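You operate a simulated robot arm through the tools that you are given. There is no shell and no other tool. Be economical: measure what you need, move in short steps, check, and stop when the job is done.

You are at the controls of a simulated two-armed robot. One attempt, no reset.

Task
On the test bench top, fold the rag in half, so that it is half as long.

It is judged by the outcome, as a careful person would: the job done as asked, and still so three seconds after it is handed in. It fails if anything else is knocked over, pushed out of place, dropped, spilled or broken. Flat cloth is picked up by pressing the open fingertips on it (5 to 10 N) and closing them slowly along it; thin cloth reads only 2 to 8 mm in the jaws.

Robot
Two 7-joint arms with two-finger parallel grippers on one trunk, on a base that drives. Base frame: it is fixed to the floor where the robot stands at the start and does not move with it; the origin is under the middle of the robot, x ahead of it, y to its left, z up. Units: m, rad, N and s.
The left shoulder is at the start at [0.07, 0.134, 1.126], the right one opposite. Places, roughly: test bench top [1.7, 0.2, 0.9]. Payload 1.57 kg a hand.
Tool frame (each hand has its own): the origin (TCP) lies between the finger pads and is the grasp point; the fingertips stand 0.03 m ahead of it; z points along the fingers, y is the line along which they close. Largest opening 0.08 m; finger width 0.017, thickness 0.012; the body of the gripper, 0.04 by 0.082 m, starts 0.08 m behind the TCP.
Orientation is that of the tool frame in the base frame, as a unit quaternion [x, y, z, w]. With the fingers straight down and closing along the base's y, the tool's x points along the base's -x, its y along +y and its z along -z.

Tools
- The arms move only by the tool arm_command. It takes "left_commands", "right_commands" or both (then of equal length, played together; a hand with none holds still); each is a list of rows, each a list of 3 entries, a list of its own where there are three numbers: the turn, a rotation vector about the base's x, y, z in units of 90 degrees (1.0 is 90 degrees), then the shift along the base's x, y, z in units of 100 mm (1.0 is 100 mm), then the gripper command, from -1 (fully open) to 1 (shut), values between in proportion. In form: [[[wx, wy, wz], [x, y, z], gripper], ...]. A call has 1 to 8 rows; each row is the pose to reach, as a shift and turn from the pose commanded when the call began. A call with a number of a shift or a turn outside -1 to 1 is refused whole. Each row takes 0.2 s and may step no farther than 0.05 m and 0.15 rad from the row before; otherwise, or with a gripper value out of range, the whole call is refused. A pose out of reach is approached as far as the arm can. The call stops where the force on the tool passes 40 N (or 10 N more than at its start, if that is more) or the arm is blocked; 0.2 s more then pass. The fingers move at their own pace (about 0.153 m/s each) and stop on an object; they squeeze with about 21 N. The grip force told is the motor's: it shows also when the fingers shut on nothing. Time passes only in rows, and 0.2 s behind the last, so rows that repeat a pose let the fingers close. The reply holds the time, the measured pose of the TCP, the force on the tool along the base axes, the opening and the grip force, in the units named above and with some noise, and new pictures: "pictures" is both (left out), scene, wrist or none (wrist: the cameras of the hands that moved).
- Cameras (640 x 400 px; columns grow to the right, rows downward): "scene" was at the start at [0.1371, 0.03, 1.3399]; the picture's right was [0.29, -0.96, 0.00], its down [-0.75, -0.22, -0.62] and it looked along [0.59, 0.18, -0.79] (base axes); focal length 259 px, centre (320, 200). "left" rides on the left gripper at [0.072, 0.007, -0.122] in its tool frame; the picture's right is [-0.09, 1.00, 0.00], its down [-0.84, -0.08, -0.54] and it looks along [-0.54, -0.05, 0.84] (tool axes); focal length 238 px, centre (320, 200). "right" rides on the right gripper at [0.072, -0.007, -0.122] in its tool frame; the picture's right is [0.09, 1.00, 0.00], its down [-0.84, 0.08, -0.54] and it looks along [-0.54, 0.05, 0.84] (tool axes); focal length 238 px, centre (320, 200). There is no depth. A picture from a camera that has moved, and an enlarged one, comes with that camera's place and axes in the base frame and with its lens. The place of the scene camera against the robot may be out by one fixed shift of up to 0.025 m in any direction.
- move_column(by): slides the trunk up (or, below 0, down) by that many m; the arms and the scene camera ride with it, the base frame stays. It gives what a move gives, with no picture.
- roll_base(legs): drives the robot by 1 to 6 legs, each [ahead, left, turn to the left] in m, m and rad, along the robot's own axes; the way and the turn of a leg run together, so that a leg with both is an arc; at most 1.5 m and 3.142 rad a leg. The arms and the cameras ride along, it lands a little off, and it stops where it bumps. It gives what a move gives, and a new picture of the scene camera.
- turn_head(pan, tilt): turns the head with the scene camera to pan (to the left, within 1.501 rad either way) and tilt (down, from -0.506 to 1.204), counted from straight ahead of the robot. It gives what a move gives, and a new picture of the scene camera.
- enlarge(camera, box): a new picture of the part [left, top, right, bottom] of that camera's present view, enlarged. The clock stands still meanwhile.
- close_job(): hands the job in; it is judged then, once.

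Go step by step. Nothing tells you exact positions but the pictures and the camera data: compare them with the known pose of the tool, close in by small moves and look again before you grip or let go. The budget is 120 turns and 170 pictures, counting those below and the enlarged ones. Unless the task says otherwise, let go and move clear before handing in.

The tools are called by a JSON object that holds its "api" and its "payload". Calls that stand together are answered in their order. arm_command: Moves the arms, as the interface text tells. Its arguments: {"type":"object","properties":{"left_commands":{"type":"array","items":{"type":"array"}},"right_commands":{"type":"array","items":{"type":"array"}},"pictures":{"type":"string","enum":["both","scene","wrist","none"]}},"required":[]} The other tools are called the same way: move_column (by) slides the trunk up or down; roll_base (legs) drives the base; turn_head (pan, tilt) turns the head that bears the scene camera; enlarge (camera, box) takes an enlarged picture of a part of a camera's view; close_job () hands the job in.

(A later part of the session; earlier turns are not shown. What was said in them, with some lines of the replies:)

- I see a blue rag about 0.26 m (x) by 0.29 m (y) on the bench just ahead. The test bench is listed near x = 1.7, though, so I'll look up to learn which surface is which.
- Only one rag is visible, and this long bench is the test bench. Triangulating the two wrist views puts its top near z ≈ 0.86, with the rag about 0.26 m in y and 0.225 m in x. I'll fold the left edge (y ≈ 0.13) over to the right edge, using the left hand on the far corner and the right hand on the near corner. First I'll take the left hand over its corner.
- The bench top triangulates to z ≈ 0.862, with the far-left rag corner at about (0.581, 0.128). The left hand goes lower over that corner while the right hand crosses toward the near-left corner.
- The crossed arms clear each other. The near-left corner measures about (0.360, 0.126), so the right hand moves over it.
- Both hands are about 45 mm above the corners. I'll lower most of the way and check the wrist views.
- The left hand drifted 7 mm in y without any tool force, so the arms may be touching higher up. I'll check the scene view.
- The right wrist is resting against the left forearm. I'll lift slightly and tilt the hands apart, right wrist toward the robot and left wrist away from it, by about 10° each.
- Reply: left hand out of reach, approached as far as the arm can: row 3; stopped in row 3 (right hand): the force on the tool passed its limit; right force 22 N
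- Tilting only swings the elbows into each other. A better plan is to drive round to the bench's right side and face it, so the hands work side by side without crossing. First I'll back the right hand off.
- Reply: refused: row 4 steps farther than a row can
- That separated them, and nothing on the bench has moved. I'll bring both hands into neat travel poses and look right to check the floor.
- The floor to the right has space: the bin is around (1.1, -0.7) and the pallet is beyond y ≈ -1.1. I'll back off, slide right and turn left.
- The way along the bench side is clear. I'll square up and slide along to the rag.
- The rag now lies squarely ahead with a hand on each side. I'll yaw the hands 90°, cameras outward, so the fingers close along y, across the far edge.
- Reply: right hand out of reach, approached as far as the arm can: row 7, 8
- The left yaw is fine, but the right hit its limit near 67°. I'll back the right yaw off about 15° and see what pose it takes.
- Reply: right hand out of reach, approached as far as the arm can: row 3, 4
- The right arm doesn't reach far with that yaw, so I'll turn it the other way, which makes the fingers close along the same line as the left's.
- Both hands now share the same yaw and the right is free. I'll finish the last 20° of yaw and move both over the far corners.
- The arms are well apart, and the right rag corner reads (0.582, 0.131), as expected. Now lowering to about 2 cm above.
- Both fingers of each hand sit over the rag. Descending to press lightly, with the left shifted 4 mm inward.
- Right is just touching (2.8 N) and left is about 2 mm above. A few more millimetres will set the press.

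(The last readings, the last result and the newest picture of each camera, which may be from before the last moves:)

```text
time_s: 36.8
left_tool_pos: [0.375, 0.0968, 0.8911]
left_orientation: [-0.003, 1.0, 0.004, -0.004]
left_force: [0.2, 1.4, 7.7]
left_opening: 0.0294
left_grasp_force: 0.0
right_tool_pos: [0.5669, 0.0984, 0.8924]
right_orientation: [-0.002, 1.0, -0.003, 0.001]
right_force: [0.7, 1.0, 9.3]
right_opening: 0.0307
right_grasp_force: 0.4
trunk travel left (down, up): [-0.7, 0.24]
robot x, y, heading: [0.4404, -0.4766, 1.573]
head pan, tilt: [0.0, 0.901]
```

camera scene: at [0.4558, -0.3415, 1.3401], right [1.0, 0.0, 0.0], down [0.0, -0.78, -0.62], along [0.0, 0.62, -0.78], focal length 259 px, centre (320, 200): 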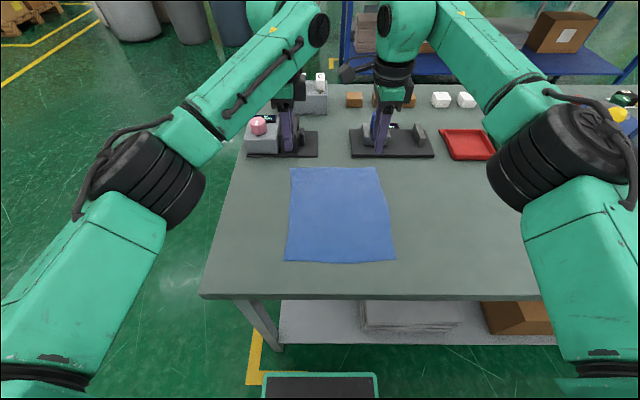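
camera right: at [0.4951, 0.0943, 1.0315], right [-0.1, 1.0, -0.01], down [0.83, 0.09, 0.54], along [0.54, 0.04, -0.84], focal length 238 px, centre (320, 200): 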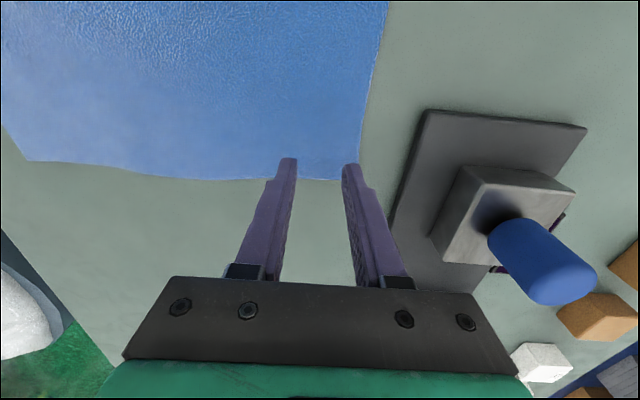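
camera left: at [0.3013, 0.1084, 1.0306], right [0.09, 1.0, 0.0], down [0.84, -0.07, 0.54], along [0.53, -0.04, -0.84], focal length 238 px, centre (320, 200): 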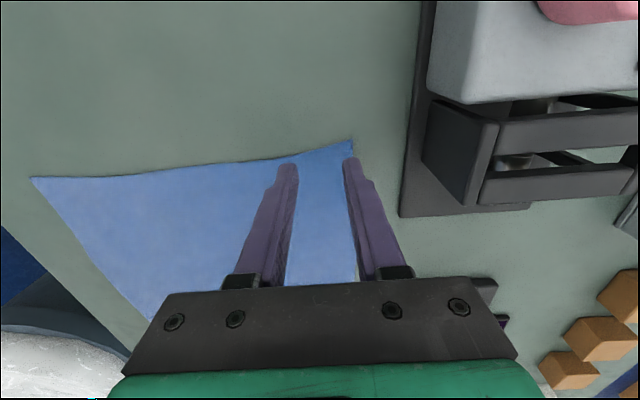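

Pressing at about 8 N and 9 N. I'll close the fingers slowly.

{"api": "arm_command", "payload": {"left_commands": [[[0, 0, 0], [0, 0, 0], 0.37], [[0, 0, 0], [0, 0, 0], 0.5], [[0, 0, 0], [0, 0, 0], 0.62], [[0, 0, 0], [0, 0, 0], 0.74], [[0, 0, 0], [0, 0, 0], 0.86], [[0, 0, 0], [0, 0, 0], 1.0], [[0, 0, 0], [0, 0, 0], 1.0], [[0, 0, 0], [0, 0, 0], 1.0]], "right_commands": [[[0, 0, 0], [0, 0, 0], 0.37], [[0, 0, 0], [0, 0, 0], 0.5], [[0, 0, 0], [0, 0, 0], 0.62], [[0, 0, 0], [0, 0, 0], 0.74], [[0, 0, 0], [0, 0, 0], 0.86], [[0, 0, 0], [0, 0, 0], 1.0], [[0, 0, 0], [0, 0, 0], 1.0], [[0, 0, 0], [0, 0, 0], 1.0]], "pictures": "wrist"}}

```text
time_s: 38.6
left_tool_pos: [0.3748, 0.0948, 0.8926]
left_orientation: [-0.004, 1.0, 0.004, -0.003]
left_force: [0.7, -0.6, 10.9]
left_opening: 0.0025
left_grasp_force: 20.8
right_tool_pos: [0.5668, 0.0979, 0.8919]
right_orientation: [-0.002, 1.0, -0.003, 0.002]
right_force: [-1.2, 0.8, 7.2]
right_opening: 0.0023
right_grasp_force: 20.8
trunk travel left (down, up): [-0.7, 0.24]
robot x, y, heading: [0.4387, -0.4785, 1.574]
head pan, tilt: [0.0, 0.901]
camera right: at [0.495, 0.091, 1.0141], right [-0.1, 1.0, -0.01], down [0.83, 0.08, 0.54], along [0.54, 0.05, -0.84], focal length 238 px, centre (320, 200)
camera left: at [0.303, 0.1009, 1.0135], right [0.09, 1.0, 0.01], down [0.84, -0.08, 0.54], along [0.53, -0.04, -0.84], focal length 238 px, centre (320, 200)
```

right: 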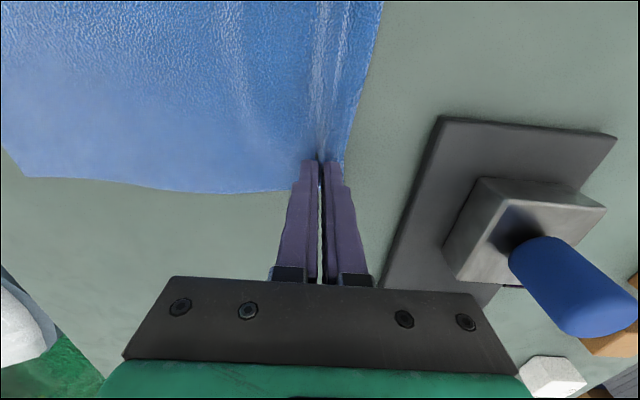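
left: 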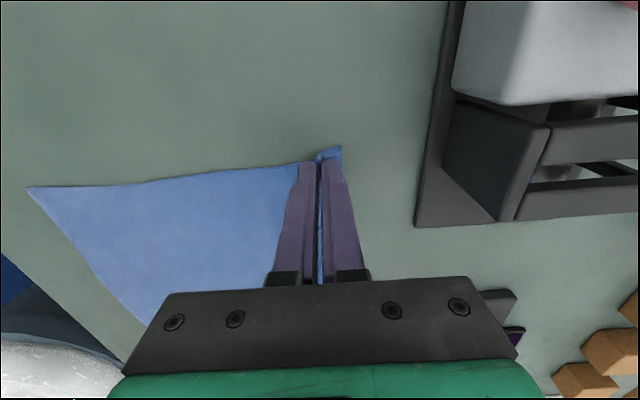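

Both grips hold thin cloth (2.5 mm each). I'll carry the edge up on an arc toward the crease line.

{"api": "arm_command", "payload": {"left_commands": [[[0, 0, 0], [0, 0, 0.1], 1], [[0, 0, 0], [-0.0, -0.07, 0.22], 1], [[0, 0, 0], [0, -0.17, 0.37], 1], [[0, 0, 0], [0, -0.32, 0.52], 1], [[0, 0, 0], [0, -0.5, 0.62], 1], [[0, 0, 0], [0, -0.7, 0.69], 1], [[0, 0, 0], [0, -0.85, 0.72], 1], [[0, 0, 0], [0, -1.0, 0.72], 1]], "right_commands": [[[0, 0, 0], [0, 0, 0.1], 1], [[0, 0, 0], [0, -0.07, 0.22], 1], [[0, 0, 0], [0, -0.17, 0.37], 1], [[0, 0, 0], [0, -0.32, 0.52], 1], [[0, 0, 0], [0, -0.5, 0.62], 1], [[0, 0, 0], [0, -0.7, 0.69], 1], [[0, 0, 0], [0, -0.85, 0.72], 1], [[0, 0, 0], [0, -1.0, 0.72], 1]], "pictures": "scene"}}

```text
time_s: 40.4
left_tool_pos: [0.3753, -0.0038, 0.9611]
left_orientation: [-0.004, 1.0, 0.002, -0.003]
left_force: [0.3, -0.1, -0.5]
left_opening: 0.0023
left_grasp_force: 21.1
right_tool_pos: [0.567, 0.0005, 0.9621]
right_orientation: [-0.002, 1.0, -0.004, 0.001]
right_force: [0.6, 0.5, -0.5]
right_opening: 0.0026
right_grasp_force: 20.7
trunk travel left (down, up): [-0.7, 0.24]
robot x, y, heading: [0.4407, -0.4784, 1.573]
head pan, tilt: [0.0, 0.901]
camera scene: at [0.4556, -0.3422, 1.3402], right [1.0, 0.0, 0.0], down [0.0, -0.78, -0.62], along [0.0, 0.62, -0.78], focal length 259 px, centre (320, 200)
```

scene: 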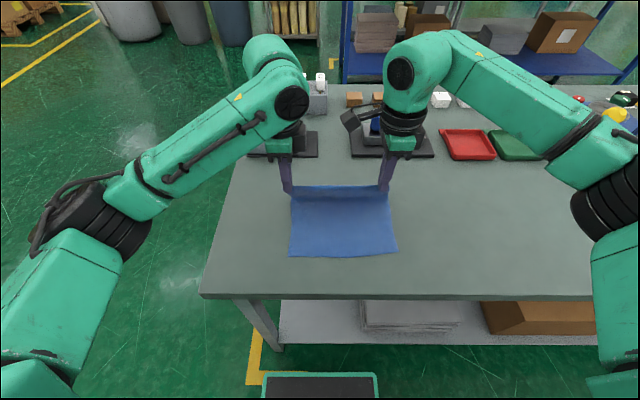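

The edge is up with the rag hanging cleanly beneath. Now I'll lay it down toward the near edge, stopping just above to check.

{"api": "arm_command", "payload": {"left_commands": [[[0, 0, 0], [0, -0.18, -0.03], 1], [[0, 0, 0], [0, -0.36, -0.1], 1], [[0, 0, 0], [0, -0.52, -0.2], 1], [[0, 0, 0], [0, -0.66, -0.32], 1], [[0, 0, 0], [0, -0.75, -0.44], 1], [[0, 0, 0], [0, -0.8, -0.52], 1], [[0, 0, 0], [0, -0.8, -0.52], 1]], "right_commands": [[[0, 0, 0], [0, -0.18, -0.03], 1], [[0, 0, 0], [0, -0.36, -0.1], 1], [[0, 0, 0], [0, -0.52, -0.2], 1], [[0, 0, 0], [0, -0.66, -0.32], 1], [[0, 0, 0], [0, -0.75, -0.44], 1], [[0, 0, 0], [0, -0.8, -0.52], 1], [[0, 0, 0], [0, -0.8, -0.52], 1]], "pictures": "both"}}

{"api": "enlarge", "payload": {"camera": "scene", "box": [240, 120, 440, 300]}}

```text
time_s: 42.0
left_tool_pos: [0.3749, -0.0838, 0.9088]
left_orientation: [-0.003, 1.0, 0.002, -0.004]
left_force: [0.1, -0.2, -0.3]
left_opening: 0.0022
left_grasp_force: 21.0
right_tool_pos: [0.5666, -0.0806, 0.9102]
right_orientation: [-0.002, 1.0, -0.004, 0.002]
right_force: [0.0, 0.6, -0.4]
right_opening: 0.0025
right_grasp_force: 21.2
trunk travel left (down, up): [-0.7, 0.24]
robot x, y, heading: [0.4409, -0.4788, 1.57]
head pan, tilt: [0.0, 0.901]
camera scene: at [0.4556, -0.3413, 1.3401], right [1.0, 0.0, 0.0], down [0.0, -0.78, -0.62], along [0.0, 0.62, -0.78], focal length 259 px, centre (320, 200)
camera right: at [0.4951, -0.0862, 1.033], right [-0.1, 1.0, -0.01], down [0.83, 0.09, 0.54], along [0.54, 0.04, -0.84], focal length 238 px, centre (320, 200)
camera left: at [0.3025, -0.0775, 1.0314], right [0.09, 1.0, 0.0], down [0.84, -0.07, 0.54], along [0.53, -0.04, -0.84], focal length 238 px, centre (320, 200)
```

scene: 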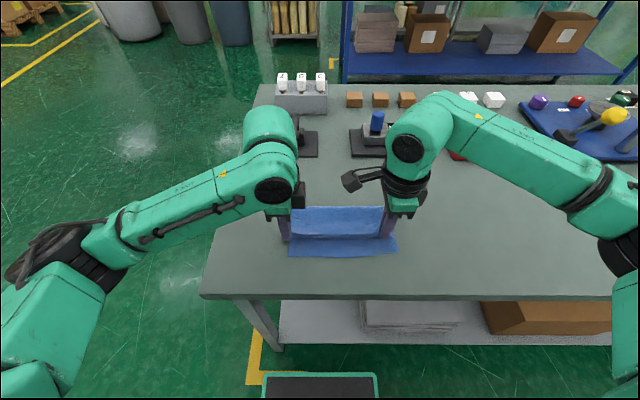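
right: 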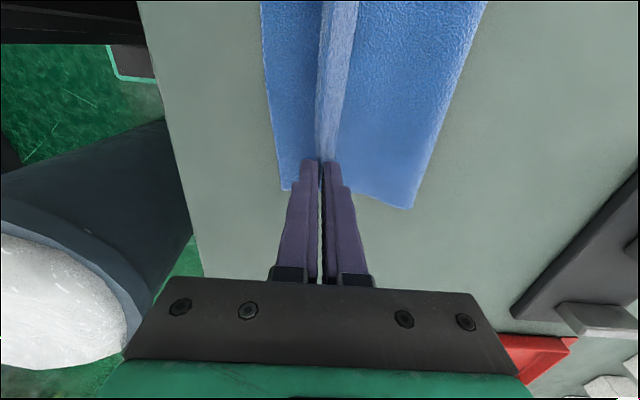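
left: 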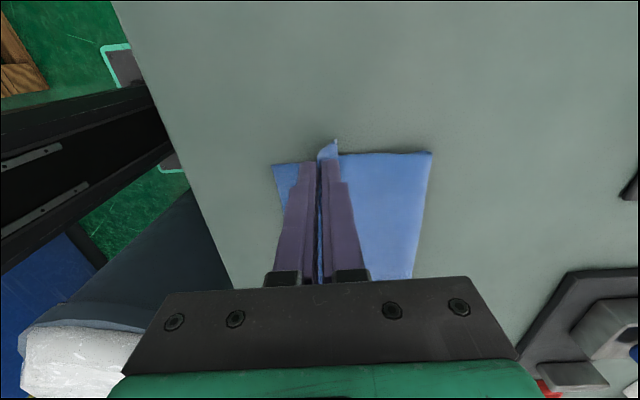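

```text
2.22 times, centred on (340, 210) of scene
camera zoom: at [0.4556, -0.3413, 1.3401], right [1.0, 0.0, 0.0], down [0.0, -0.78, -0.62], along [0.0, 0.62, -0.78], focal length 576 px, centre (276, 178)
```

zoom: 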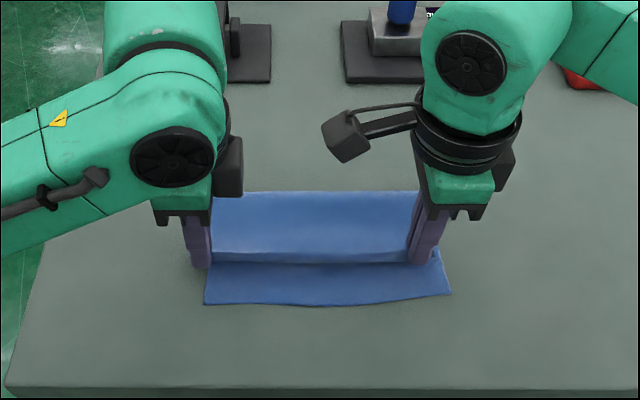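

The edge lies just above the near part, with the crease close to the middle. I'll overshoot a little, touch down, ease back so the lip trails toward the near edge, then open slowly.

{"api": "arm_command", "payload": {"left_commands": [[[0, 0, 0], [0, -0.1, -0.03], 1], [[0, 0, 0], [0, -0.14, -0.1], 1], [[0, 0, 0], [0, -0.14, -0.13], 1], [[0, 0, 0], [0, -0.07, -0.13], 1], [[0, 0, 0], [0, -0.04, -0.12], 1], [[0, 0, 0], [0, -0.04, -0.12], 0.85], [[0, 0, 0], [0, -0.04, -0.12], 0.7], [[0, 0, 0], [0, -0.04, -0.12], 0.55]], "right_commands": [[[0, 0, 0], [0, -0.1, -0.03], 1], [[0, 0, 0], [0, -0.14, -0.1], 1], [[0, 0, 0], [0, -0.14, -0.13], 1], [[0, 0, 0], [0, -0.07, -0.13], 1], [[0, 0, 0], [0, -0.04, -0.12], 1], [[0, 0, 0], [0, -0.04, -0.12], 0.85], [[0, 0, 0], [0, -0.04, -0.12], 0.7], [[0, 0, 0], [0, -0.04, -0.12], 0.55]], "pictures": "wrist"}}

{"api": "enlarge", "payload": {"camera": "scene", "box": [240, 120, 440, 300]}}

```text
time_s: 43.8
left_tool_pos: [0.3753, -0.0872, 0.8978]
left_orientation: [-0.003, 1.0, 0.002, -0.004]
left_force: [0.4, 0.2, -0.2]
left_opening: 0.0181
left_grasp_force: 0.0
right_tool_pos: [0.5664, -0.0839, 0.8969]
right_orientation: [-0.001, 1.0, -0.005, 0.002]
right_force: [-0.1, 0.4, 0.9]
right_opening: 0.018
right_grasp_force: 0.0
trunk travel left (down, up): [-0.7, 0.24]
robot x, y, heading: [0.4437, -0.4745, 1.572]
head pan, tilt: [0.0, 0.901]
camera right: at [0.495, -0.0907, 1.0201], right [-0.1, 1.0, -0.01], down [0.83, 0.09, 0.54], along [0.54, 0.04, -0.84], focal length 238 px, centre (320, 200)
camera left: at [0.3029, -0.0811, 1.0197], right [0.09, 1.0, 0.0], down [0.84, -0.07, 0.54], along [0.53, -0.04, -0.84], focal length 238 px, centre (320, 200)
```

right: 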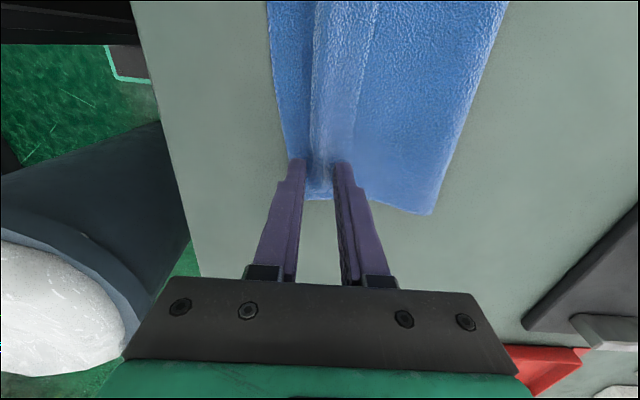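
left: 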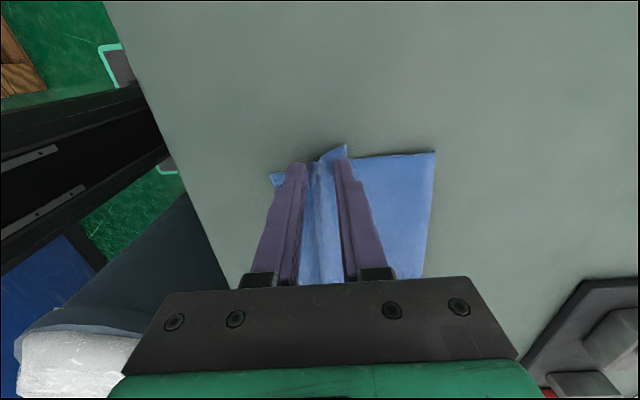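

```text
2.22 times, centred on (340, 210) of scene
camera zoom: at [0.4556, -0.3413, 1.3401], right [1.0, 0.0, 0.0], down [0.0, -0.78, -0.62], along [0.0, 0.62, -0.78], focal length 576 px, centre (276, 178)
```

zoom: 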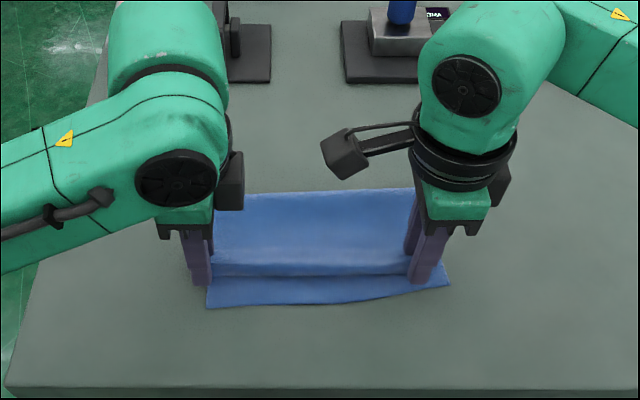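

The cloth is released but still curled between the fingers. I'll open a bit more and lift clear to look.

{"api": "arm_command", "payload": {"left_commands": [[[0, 0, 0], [0, 0, 0], 0.4], [[0, 0, 0], [0, 0, 0.1], 0.4], [[0, 0, 0], [0, 0, 0.4], 0.4], [[0, 0, 0], [0, 0, 0.8], 0.4], [[0, 0, 0], [-0.4, 0, 1.0], 0.4], [[0, 0, 0], [-0.8, 0, 1.0], 0.4]], "right_commands": [[[0, 0, 0], [0, 0, 0], 0.4], [[0, 0, 0], [0, 0, 0.1], 0.4], [[0, 0, 0], [0, 0, 0.4], 0.4], [[0, 0, 0], [0, 0, 0.8], 0.4], [[0, 0, 0], [0.4, 0, 1.0], 0.4], [[0, 0, 0], [0.8, 0, 1.0], 0.4]], "pictures": "wrist"}}

{"api": "enlarge", "payload": {"camera": "scene", "box": [240, 120, 440, 300]}}

```text
time_s: 45.2
left_tool_pos: [0.2962, -0.0872, 0.9973]
left_orientation: [-0.003, 1.0, 0.002, -0.003]
left_force: [0.8, 0.4, -0.3]
left_opening: 0.0239
left_grasp_force: 0.1
right_tool_pos: [0.6479, -0.0867, 0.9993]
right_orientation: [-0.002, 1.0, -0.004, 0.002]
right_force: [-0.1, 0.1, 0.6]
right_opening: 0.0239
right_grasp_force: 0.1
trunk travel left (down, up): [-0.7, 0.24]
robot x, y, heading: [0.4423, -0.4739, 1.573]
head pan, tilt: [0.0, 0.901]
camera right: at [0.5764, -0.0936, 1.1224], right [-0.1, 1.0, -0.01], down [0.83, 0.09, 0.54], along [0.54, 0.05, -0.84], focal length 238 px, centre (320, 200)
camera left: at [0.224, -0.0807, 1.1203], right [0.09, 1.0, 0.0], down [0.84, -0.07, 0.54], along [0.53, -0.04, -0.84], focal length 238 px, centre (320, 200)
```

right: 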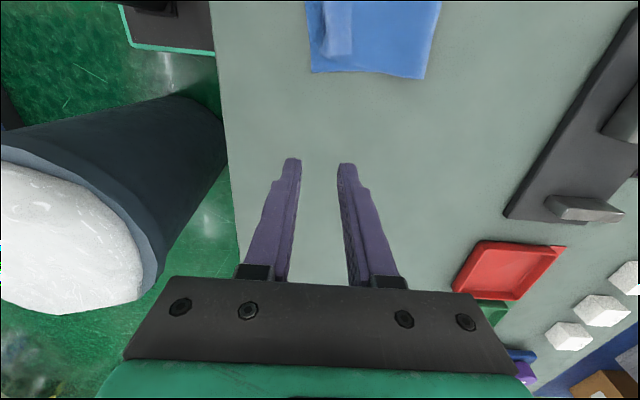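
left: 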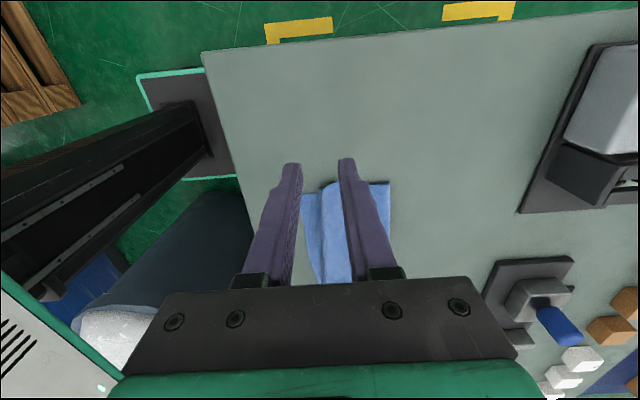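

```text
2.22 times, centred on (340, 210) of scene
camera zoom: at [0.4556, -0.3426, 1.3403], right [1.0, 0.0, 0.0], down [0.0, -0.78, -0.62], along [0.0, 0.62, -0.78], focal length 576 px, centre (276, 178)
```

zoom: 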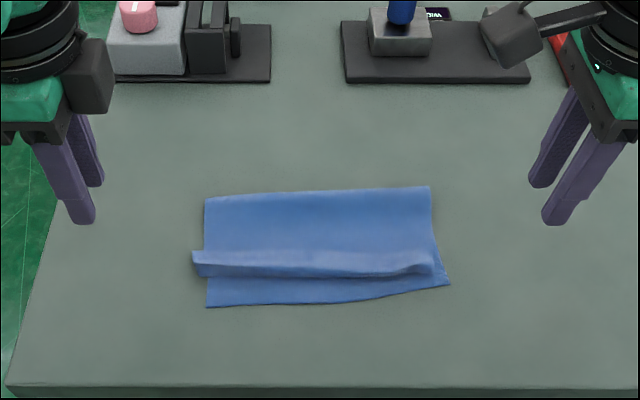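

The rag is folded, with a raised ridge left near the free edge. I'll look closer to see how the lip lies.

{"api": "enlarge", "payload": {"camera": "scene", "box": [292, 170, 392, 232]}}

{"api": "arm_command", "payload": {"right_commands": [[[0, 0, 0], [-0.45, -0.0, 0.3], 0.4], [[0, 0, 0], [-0.9, -0.0, 0.6], 0.4], [[0, 0, 0], [-1.0, 0, 0.8], 0.4]], "left_commands": [[[0, 0, 0], [-0.3, -0.0, 0], 0.4], [[0, 0, 0], [-0.5, -0.0, 0], 0.4], [[0, 0, 0], [-0.5, 0, 0], 0.4]], "pictures": "wrist"}}

```text
6.40 times, centred on (342, 201) of scene
camera zoom: at [0.4556, -0.3426, 1.3403], right [1.0, 0.0, 0.0], down [0.0, -0.78, -0.62], along [0.0, 0.62, -0.78], focal length 1659 px, centre (179, 194)
```

zoom: 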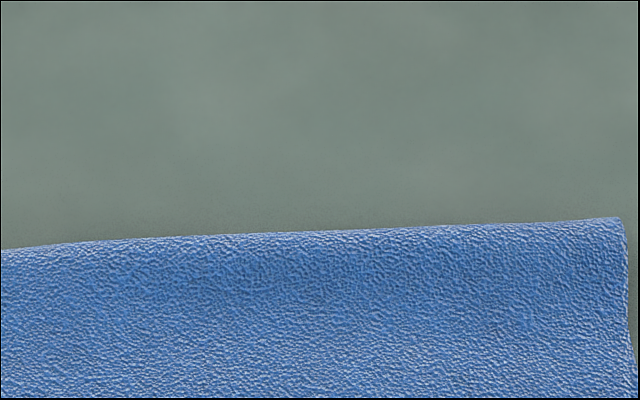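

```text
refused: row 1 steps farther than a row can; nothing moved
```

{"api": "enlarge", "payload": {"camera": "scene", "box": [290, 215, 394, 280]}}

```text
6.15 times, centred on (342, 248) of scene
camera zoom: at [0.4556, -0.3426, 1.3403], right [1.0, 0.0, 0.0], down [0.0, -0.78, -0.62], along [0.0, 0.62, -0.78], focal length 1596 px, centre (185, -92)
```

zoom: 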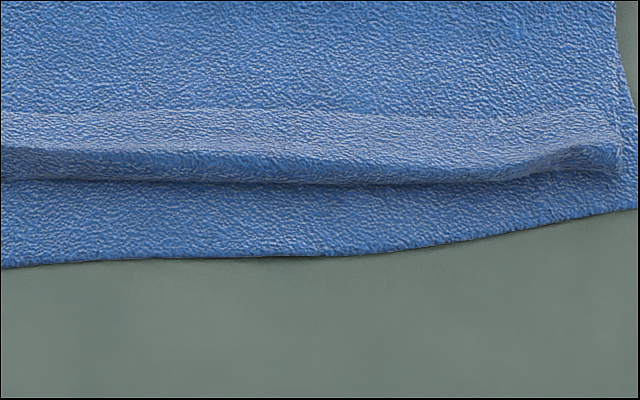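

The free edge is tucked behind a 1 cm ridge. I'll pinch only the top of the ridge so the lip hangs longer, then lay it outward properly.

{"api": "arm_command", "payload": {"left_commands": [[[0, 0, 0], [0.4, 0.01, 0], 0.4], [[0, 0, 0], [0.79, 0.01, -0.1], 0.4], [[0, 0, 0], [0.79, 0.01, -0.5], 0.4], [[0, 0, 0], [0.79, 0.01, -0.8], 0.4], [[0, 0, 0], [0.79, 0.01, -0.8], 0.4]], "right_commands": [[[0, 0, 0], [-0.4, 0.02, 0], 0.4], [[0, 0, 0], [-0.8, 0.02, -0.1], 0.4], [[0, 0, 0], [-0.8, 0.02, -0.5], 0.4], [[0, 0, 0], [-0.8, 0.02, -0.8], 0.4], [[0, 0, 0], [-0.8, 0.02, -0.8], 0.4]], "pictures": "wrist"}}

```text
time_s: 46.4
left_tool_pos: [0.3752, -0.0861, 0.9177]
left_orientation: [-0.002, 1.0, 0.003, -0.004]
left_force: [-0.7, 0.2, 0.1]
left_opening: 0.024
left_grasp_force: 0.1
right_tool_pos: [0.5668, -0.0849, 0.9179]
right_orientation: [-0.001, 1.0, -0.003, 0.002]
right_force: [-0.1, 0.4, -0.4]
right_opening: 0.024
right_grasp_force: 0.0
trunk travel left (down, up): [-0.7, 0.24]
robot x, y, heading: [0.4431, -0.473, 1.574]
head pan, tilt: [0.0, 0.901]
camera right: at [0.4954, -0.0903, 1.0394], right [-0.1, 1.0, -0.01], down [0.83, 0.09, 0.54], along [0.54, 0.04, -0.84], focal length 238 px, centre (320, 200)
camera left: at [0.3035, -0.0796, 1.0386], right [0.09, 1.0, 0.0], down [0.84, -0.07, 0.54], along [0.53, -0.04, -0.84], focal length 238 px, centre (320, 200)
```

right: 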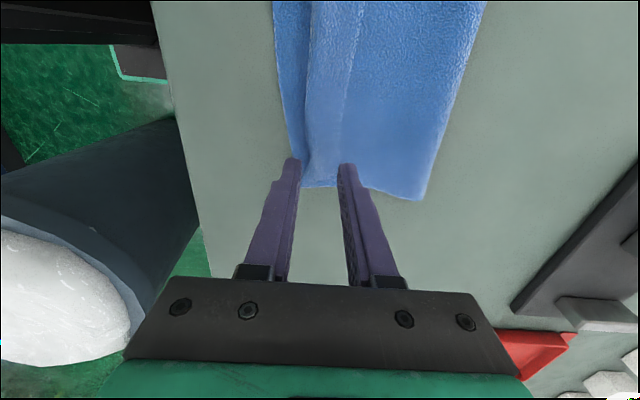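
left: 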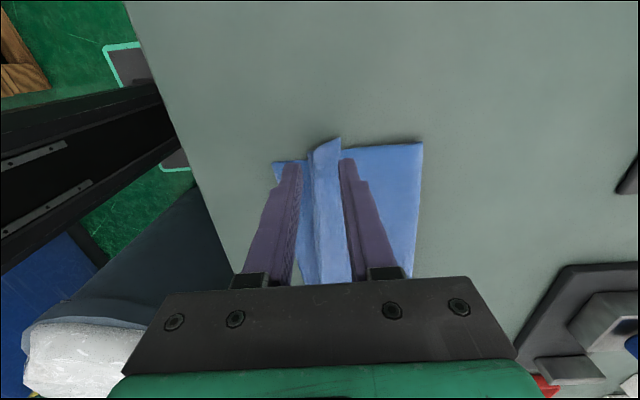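

The ridge sits between the fingers on both sides. I'll lower to about 6 mm above the table, close on the ridge and lift slightly.

{"api": "arm_command", "payload": {"left_commands": [[[0, 0, 0], [0, 0, -0.1], 0.4], [[0, 0, 0], [0, 0, -0.2], 0.4], [[0, 0, 0], [0, 0, -0.2], 0.6], [[0, 0, 0], [0, 0, -0.2], 0.8], [[0, 0, 0], [0, 0, -0.2], 1], [[0, 0, 0], [0, 0, -0.2], 1], [[0, 0, 0], [0, 0, 0.0], 1], [[0, 0, 0], [0, 0, 0.1], 1]], "right_commands": [[[0, 0, 0], [0, 0, -0.1], 0.4], [[0, 0, 0], [0, 0, -0.2], 0.4], [[0, 0, 0], [0, 0, -0.2], 0.6], [[0, 0, 0], [0, 0, -0.2], 0.8], [[0, 0, 0], [0, 0, -0.2], 1], [[0, 0, 0], [0, 0, -0.2], 1], [[0, 0, 0], [0, 0, 0.0], 1], [[0, 0, 0], [0, 0, 0.1], 1]], "pictures": "wrist"}}

{"api": "enlarge", "payload": {"camera": "scene", "box": [260, 160, 420, 280]}}

```text
time_s: 48.2
left_tool_pos: [0.3742, -0.0855, 0.9269]
left_orientation: [-0.003, 1.0, 0.002, -0.003]
left_force: [0.0, -0.9, -0.6]
left_opening: 0.0024
left_grasp_force: 20.5
right_tool_pos: [0.5688, -0.0848, 0.9278]
right_orientation: [-0.001, 1.0, -0.004, 0.003]
right_force: [-0.9, 1.2, 0.2]
right_opening: 0.0022
right_grasp_force: 21.3
trunk travel left (down, up): [-0.7, 0.24]
robot x, y, heading: [0.4382, -0.4746, 1.58]
head pan, tilt: [0.0, 0.901]
camera right: at [0.496, -0.0904, 1.0507], right [-0.1, 1.0, -0.01], down [0.83, 0.09, 0.54], along [0.54, 0.04, -0.84], focal length 238 px, centre (320, 200)
camera left: at [0.3025, -0.0792, 1.0491], right [0.09, 1.0, 0.0], down [0.84, -0.07, 0.54], along [0.53, -0.04, -0.84], focal length 238 px, centre (320, 200)
```

right: 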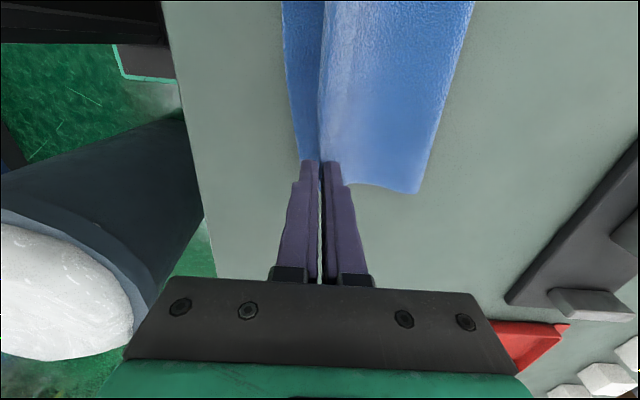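
left: 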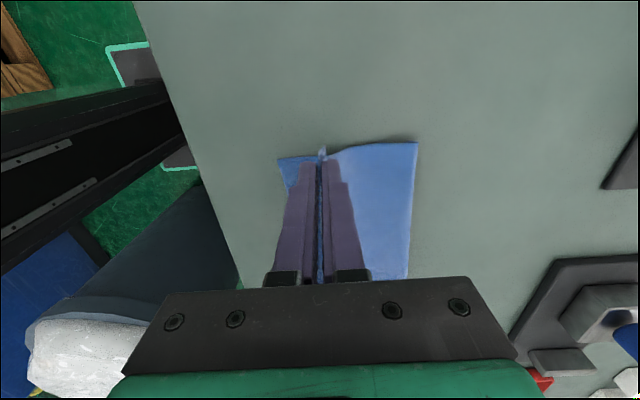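

```text
3.33 times, centred on (340, 220) of scene
camera zoom: at [0.4556, -0.3413, 1.3401], right [1.0, 0.0, 0.0], down [0.0, -0.78, -0.62], along [0.0, 0.62, -0.78], focal length 864 px, centre (253, 133)
```

zoom: 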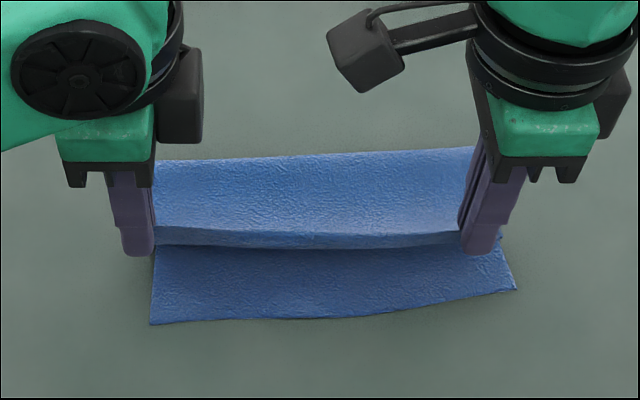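

The edge is held high, so the lip can hang. I'll swing it out past its place, then lower while moving back so the lip lays outward, and release.

{"api": "arm_command", "payload": {"left_commands": [[[0, 0, 0], [0, -0.14, 0.0], 1], [[0, 0, 0], [0, -0.26, -0.03], 1], [[0, 0, 0], [0, -0.28, -0.08], 1], [[0, 0, 0], [0, -0.24, -0.14], 1], [[0, 0, 0], [0, -0.18, -0.2], 1], [[0, 0, 0], [0, -0.12, -0.25], 1], [[0, 0, 0], [0, -0.07, -0.29], 1], [[0, 0, 0], [0, -0.07, -0.29], 1]], "right_commands": [[[0, 0, 0], [0, -0.14, 0.0], 1], [[0, 0, 0], [0, -0.26, -0.03], 1], [[0, 0, 0], [0, -0.28, -0.08], 1], [[0, 0, 0], [0, -0.24, -0.14], 1], [[0, 0, 0], [0, -0.18, -0.2], 1], [[0, 0, 0], [0, -0.12, -0.25], 1], [[0, 0, 0], [0, -0.07, -0.29], 1], [[0, 0, 0], [0, -0.07, -0.29], 1]], "pictures": "none"}}

{"api": "enlarge", "payload": {"camera": "scene", "box": [260, 160, 420, 280]}}

{"api": "enlarge", "payload": {"camera": "left", "box": [220, 80, 460, 230]}}

```text
time_s: 50.0
left_tool_pos: [0.3743, -0.0919, 0.8983]
left_orientation: [-0.002, 1.0, 0.001, -0.004]
left_force: [-0.2, -0.1, 0.1]
left_opening: 0.0025
left_grasp_force: 21.0
right_tool_pos: [0.5677, -0.0913, 0.8984]
right_orientation: [-0.002, 1.0, -0.005, 0.002]
right_force: [-0.3, 0.4, 1.2]
right_opening: 0.0022
right_grasp_force: 20.7
trunk travel left (down, up): [-0.7, 0.24]
robot x, y, heading: [0.4434, -0.4709, 1.572]
head pan, tilt: [0.0, 0.901]
```

```text
3.33 times, centred on (340, 220) of scene
camera zoom: at [0.4555, -0.3418, 1.3402], right [1.0, 0.0, 0.0], down [0.0, -0.78, -0.62], along [0.0, 0.62, -0.78], focal length 864 px, centre (253, 133)
```

zoom: 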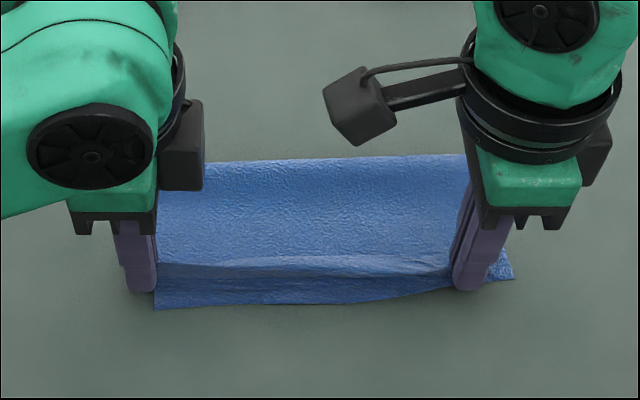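

```text
2.67 times, centred on (340, 155) of left
camera zoom: at [0.3019, -0.0871, 1.0209], right [0.09, 1.0, 0.0], down [0.84, -0.07, 0.54], along [0.53, -0.04, -0.84], focal length 636 px, centre (267, 320)
```

zoom: 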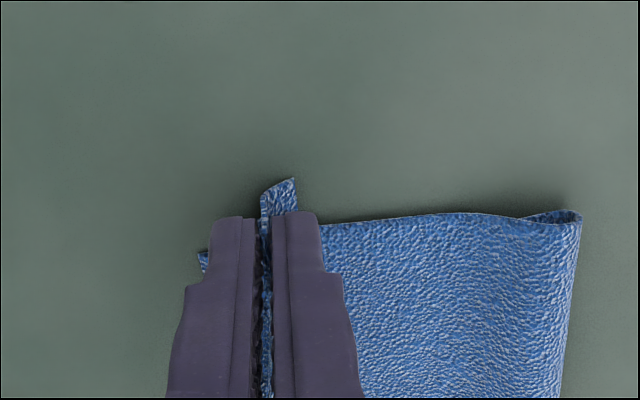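

I'll release here, lift away and look.

{"api": "arm_command", "payload": {"left_commands": [[[0, 0, 0], [0, 0, 0], 0.8], [[0, 0, 0], [0, 0, 0], 0.6], [[0, 0, 0], [0, 0, 0], 0.4], [[0, 0, 0], [0, 0, 0.1], 0.4], [[0, 0, 0], [0, 0, 0.4], 0.4], [[0, 0, 0], [0, 0, 0.8], 0.4], [[0, 0, 0], [-0.4, 0, 1.0], 0.4], [[0, 0, 0], [-0.8, 0, 1.0], 0.4]], "right_commands": [[[0, 0, 0], [0, 0, 0], 0.8], [[0, 0, 0], [0, 0, 0], 0.6], [[0, 0, 0], [0, 0, 0], 0.4], [[0, 0, 0], [0, 0, 0.1], 0.4], [[0, 0, 0], [0, 0, 0.4], 0.4], [[0, 0, 0], [0, 0, 0.8], 0.4], [[0, 0, 0], [0.4, 0, 1.0], 0.4], [[0, 0, 0], [0.8, 0, 1.0], 0.4]], "pictures": "none"}}

{"api": "enlarge", "payload": {"camera": "scene", "box": [260, 160, 420, 280]}}

```text
time_s: 51.8
left_tool_pos: [0.2933, -0.0947, 0.9991]
left_orientation: [-0.002, 1.0, 0.002, -0.004]
left_force: [-1.0, 0.4, -0.6]
left_opening: 0.0241
left_grasp_force: 0.0
right_tool_pos: [0.6495, -0.0904, 0.9982]
right_orientation: [-0.002, 1.0, -0.004, 0.001]
right_force: [0.2, -0.4, -0.9]
right_opening: 0.0238
right_grasp_force: 0.1
trunk travel left (down, up): [-0.7, 0.24]
robot x, y, heading: [0.4424, -0.4737, 1.576]
head pan, tilt: [0.0, 0.901]
```

```text
3.33 times, centred on (340, 220) of scene
camera zoom: at [0.4554, -0.3426, 1.3403], right [1.0, 0.0, 0.0], down [0.0, -0.78, -0.62], along [0.0, 0.62, -0.78], focal length 864 px, centre (253, 133)
```

zoom: 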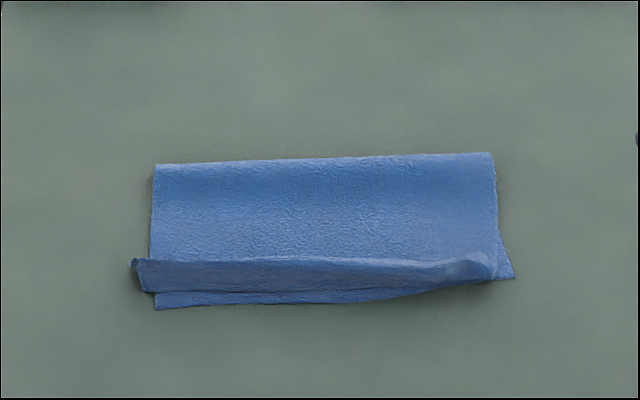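

Much better: the lip now points outward and reaches almost to the near edge. A small ridge remains, which I'll flatten by pressing gently with closed fingertips.

{"api": "arm_command", "payload": {"left_commands": [[[0, 0, 0], [0.4, 0.03, 0], 1], [[0, 0, 0], [0.8, 0.05, -0.1], 1], [[0, 0, 0], [0.8, 0.05, -0.5], 1], [[0, 0, 0], [0.8, 0.05, -0.9], 1], [[0, 0, 0], [0.8, 0.05, -0.97], 1], [[0, 0, 0], [0.8, 0.05, -1.0], 1]], "right_commands": [[[0, 0, 0], [-0.4, 0.03, 0], 1], [[0, 0, 0], [-0.8, 0.05, -0.1], 1], [[0, 0, 0], [-0.8, 0.05, -0.5], 1], [[0, 0, 0], [-0.8, 0.05, -0.9], 1], [[0, 0, 0], [-0.8, 0.05, -0.97], 1], [[0, 0, 0], [-0.8, 0.05, -1.0], 1]], "pictures": "none"}}

{"api": "arm_command", "payload": {"left_commands": [[[0, 0, 0], [0, 0, -0.03], 1], [[0, 0, 0], [0, 0, -0.05], 1], [[0, 0, 0], [0, -0.05, -0.05], 1], [[0, 0, 0], [0, -0.1, -0.05], 1], [[0, 0, 0], [0, -0.15, -0.05], 1], [[0, 0, 0], [0, -0.18, 0.05], 1], [[0, 0, 0], [0, -0.18, 0.3], 1]], "right_commands": [[[0, 0, 0], [0, 0, -0.03], 1], [[0, 0, 0], [0, 0, -0.05], 1], [[0, 0, 0], [0, -0.05, -0.05], 1], [[0, 0, 0], [0, -0.1, -0.05], 1], [[0, 0, 0], [0, -0.15, -0.05], 1], [[0, 0, 0], [0, -0.18, 0.05], 1], [[0, 0, 0], [0, -0.18, 0.3], 1]], "pictures": "none"}}

{"api": "enlarge", "payload": {"camera": "scene", "box": [260, 160, 420, 280]}}

```text
time_s: 53.2
left_tool_pos: [0.3741, -0.0856, 0.8986]
left_orientation: [-0.003, 1.0, 0.002, -0.003]
left_force: [0.2, 0.6, -0.2]
left_opening: 0.0001
left_grasp_force: 20.9
right_tool_pos: [0.5672, -0.0837, 0.8985]
right_orientation: [-0.002, 1.0, -0.005, 0.001]
right_force: [0.1, -0.7, -0.7]
right_opening: 0.0
right_grasp_force: 20.8
trunk travel left (down, up): [-0.7, 0.24]
robot x, y, heading: [0.437, -0.48, 1.574]
head pan, tilt: [0.0, 0.901]
```

```text
time_s: 54.8
left_tool_pos: [0.3722, -0.1053, 0.9299]
left_orientation: [-0.002, 1.0, 0.001, -0.003]
left_force: [0.1, 0.6, -0.2]
left_opening: 0.0
left_grasp_force: 21.4
right_tool_pos: [0.5656, -0.1021, 0.9295]
right_orientation: [-0.002, 1.0, -0.004, 0.002]
right_force: [-0.1, 1.0, 0.2]
right_opening: 0.0001
right_grasp_force: 20.6
trunk travel left (down, up): [-0.7, 0.24]
robot x, y, heading: [0.441, -0.4708, 1.569]
head pan, tilt: [0.0, 0.901]
```

```text
3.33 times, centred on (340, 220) of scene
camera zoom: at [0.4555, -0.3417, 1.3401], right [1.0, 0.0, 0.0], down [0.0, -0.78, -0.62], along [0.0, 0.62, -0.78], focal length 864 px, centre (253, 133)
```

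zoom: 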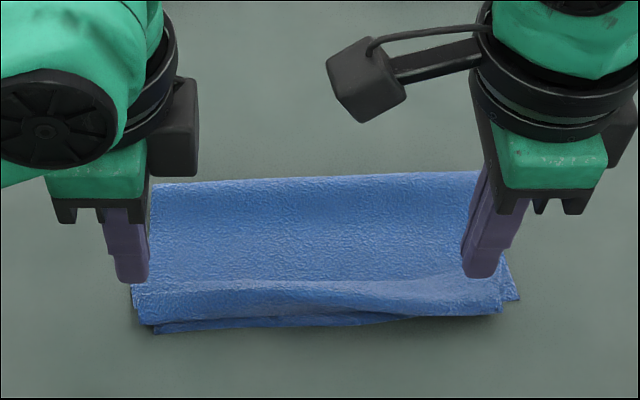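

The sweep slid the whole rag about 1 cm toward me, which is harmless. Now a straight press a bit further in, without sweeping, then lift away.

{"api": "arm_command", "payload": {"left_commands": [[[0, 0, 0], [0.25, 0, -0.1], 1], [[0, 0, 0], [0.25, 0, -0.3], 1], [[0, 0, 0], [0.25, 0, -0.34], 1], [[0, 0, 0], [0.25, 0, -0.37], 1], [[0, 0, 0], [0.25, 0, -0.37], 1], [[0, 0, 0], [0.25, 0, 0], 1], [[0, 0, 0], [-0.2, 0, 0.2], 1], [[0, 0, 0], [-0.6, 0, 0.4], 1]], "right_commands": [[[0, 0, 0], [-0.25, 0, -0.1], 1], [[0, 0, 0], [-0.25, 0, -0.3], 1], [[0, 0, 0], [-0.25, 0, -0.34], 1], [[0, 0, 0], [-0.25, 0, -0.37], 1], [[0, 0, 0], [-0.25, 0, -0.37], 1], [[0, 0, 0], [-0.25, 0, 0], 1], [[0, 0, 0], [0.2, 0, 0.2], 1], [[0, 0, 0], [0.6, 0, 0.4], 1]], "pictures": "wrist"}}

{"api": "enlarge", "payload": {"camera": "scene", "box": [260, 160, 420, 280]}}

```text
time_s: 56.6
left_tool_pos: [0.3133, -0.1063, 0.9698]
left_orientation: [-0.003, 1.0, 0.001, -0.004]
left_force: [-0.5, -0.6, 0.4]
left_opening: 0.0
left_grasp_force: 20.7
right_tool_pos: [0.6282, -0.1021, 0.9673]
right_orientation: [-0.003, 1.0, -0.004, 0.002]
right_force: [0.7, -1.1, 0.1]
right_opening: 0.0
right_grasp_force: 20.5
trunk travel left (down, up): [-0.7, 0.24]
robot x, y, heading: [0.4423, -0.4774, 1.571]
head pan, tilt: [0.0, 0.901]
camera right: at [0.5576, -0.1093, 1.0899], right [-0.1, 1.0, -0.01], down [0.83, 0.09, 0.54], along [0.54, 0.05, -0.84], focal length 238 px, centre (320, 200)
camera left: at [0.2411, -0.1018, 1.0922], right [0.09, 1.0, 0.0], down [0.84, -0.08, 0.54], along [0.53, -0.04, -0.84], focal length 238 px, centre (320, 200)
```

right: 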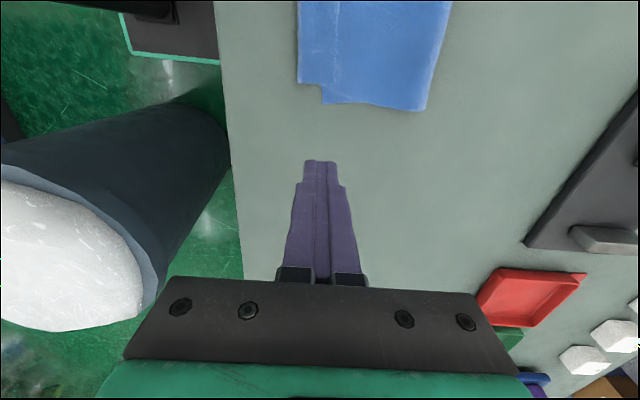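
left: 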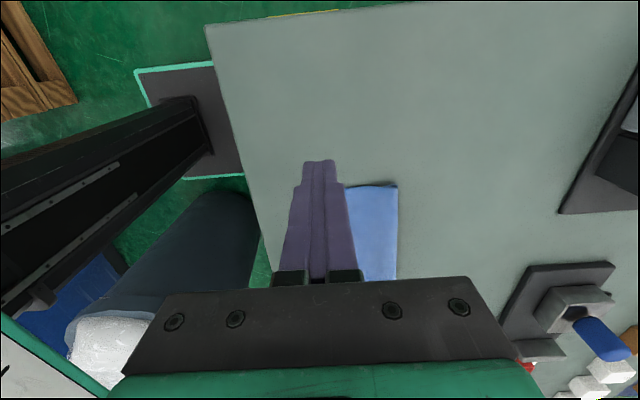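

```text
3.33 times, centred on (340, 220) of scene
camera zoom: at [0.4556, -0.3429, 1.3402], right [1.0, 0.0, 0.0], down [0.0, -0.78, -0.62], along [0.0, 0.62, -0.78], focal length 864 px, centre (253, 133)
```

zoom: 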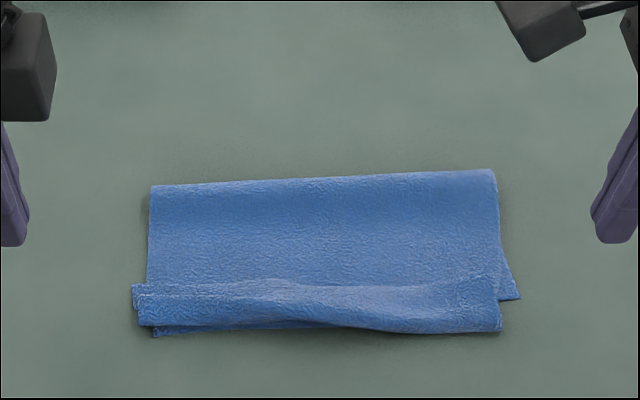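

The rag is folded across its length: the top layer lies over the bottom one, with edges within 1–2 cm. I'll raise the hands clear and take a last look.

{"api": "arm_command", "payload": {"left_commands": [[[0, 0, 0], [-0.2, -0.2, 0.4], 0.5], [[0, 0, 0], [-0.4, -0.4, 0.8], 0.5], [[0, 0, 0], [-0.5, -0.5, 1.0], 0.5], [[0, 0, 0], [-0.5, -0.5, 1.0], 0.5]], "right_commands": [[[0, 0, 0], [0.2, -0.2, 0.4], 0.5], [[0, 0, 0], [0.4, -0.4, 0.8], 0.5], [[0, 0, 0], [0.5, -0.5, 1.0], 0.5], [[0, 0, 0], [0.5, -0.5, 1.0], 0.5]], "pictures": "scene"}}

```text
time_s: 57.6
left_tool_pos: [0.2635, -0.1543, 1.0698]
left_orientation: [-0.004, 1.0, 0.001, -0.003]
left_force: [0.1, -0.2, 0.2]
left_opening: 0.0199
left_grasp_force: 0.0
right_tool_pos: [0.6766, -0.1499, 1.0689]
right_orientation: [-0.001, 1.0, -0.005, 0.001]
right_force: [0.1, 0.5, 0.4]
right_opening: 0.02
right_grasp_force: 0.0
trunk travel left (down, up): [-0.7, 0.24]
robot x, y, heading: [0.4425, -0.476, 1.573]
head pan, tilt: [0.0, 0.901]
camera scene: at [0.4556, -0.3408, 1.34], right [1.0, 0.0, 0.0], down [0.0, -0.78, -0.62], along [0.0, 0.62, -0.78], focal length 259 px, centre (320, 200)
```

scene: 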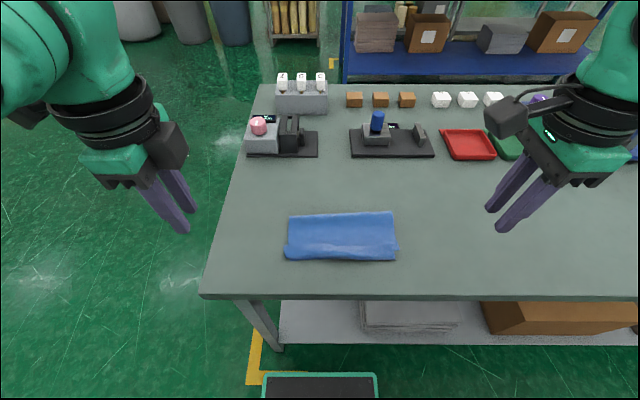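

The rag lies folded in half, the hands are clear, and nothing else on the bench has moved, so I'm handing it in.

{"api": "close_job", "payload": {}}

```text
The job is handed in.
```

I folded the rag in half along its longer side and handed the job in; the result of the judging hasn't come back. It is about 0.11 m long now, down from about 0.26 m, so slightly under half.

- **Alignment:** the edges line up to within about 1–2 cm, and the bottom layer's right corner shows a little.
- **Flatness:** a slight hump remains near the free edge.
- **Position:** the rag ended up about 1 cm closer to the bench edge than where it started.
- **Everything else:** in the last picture nothing else on the bench had moved. I let go and raised both hands clear before handing in.
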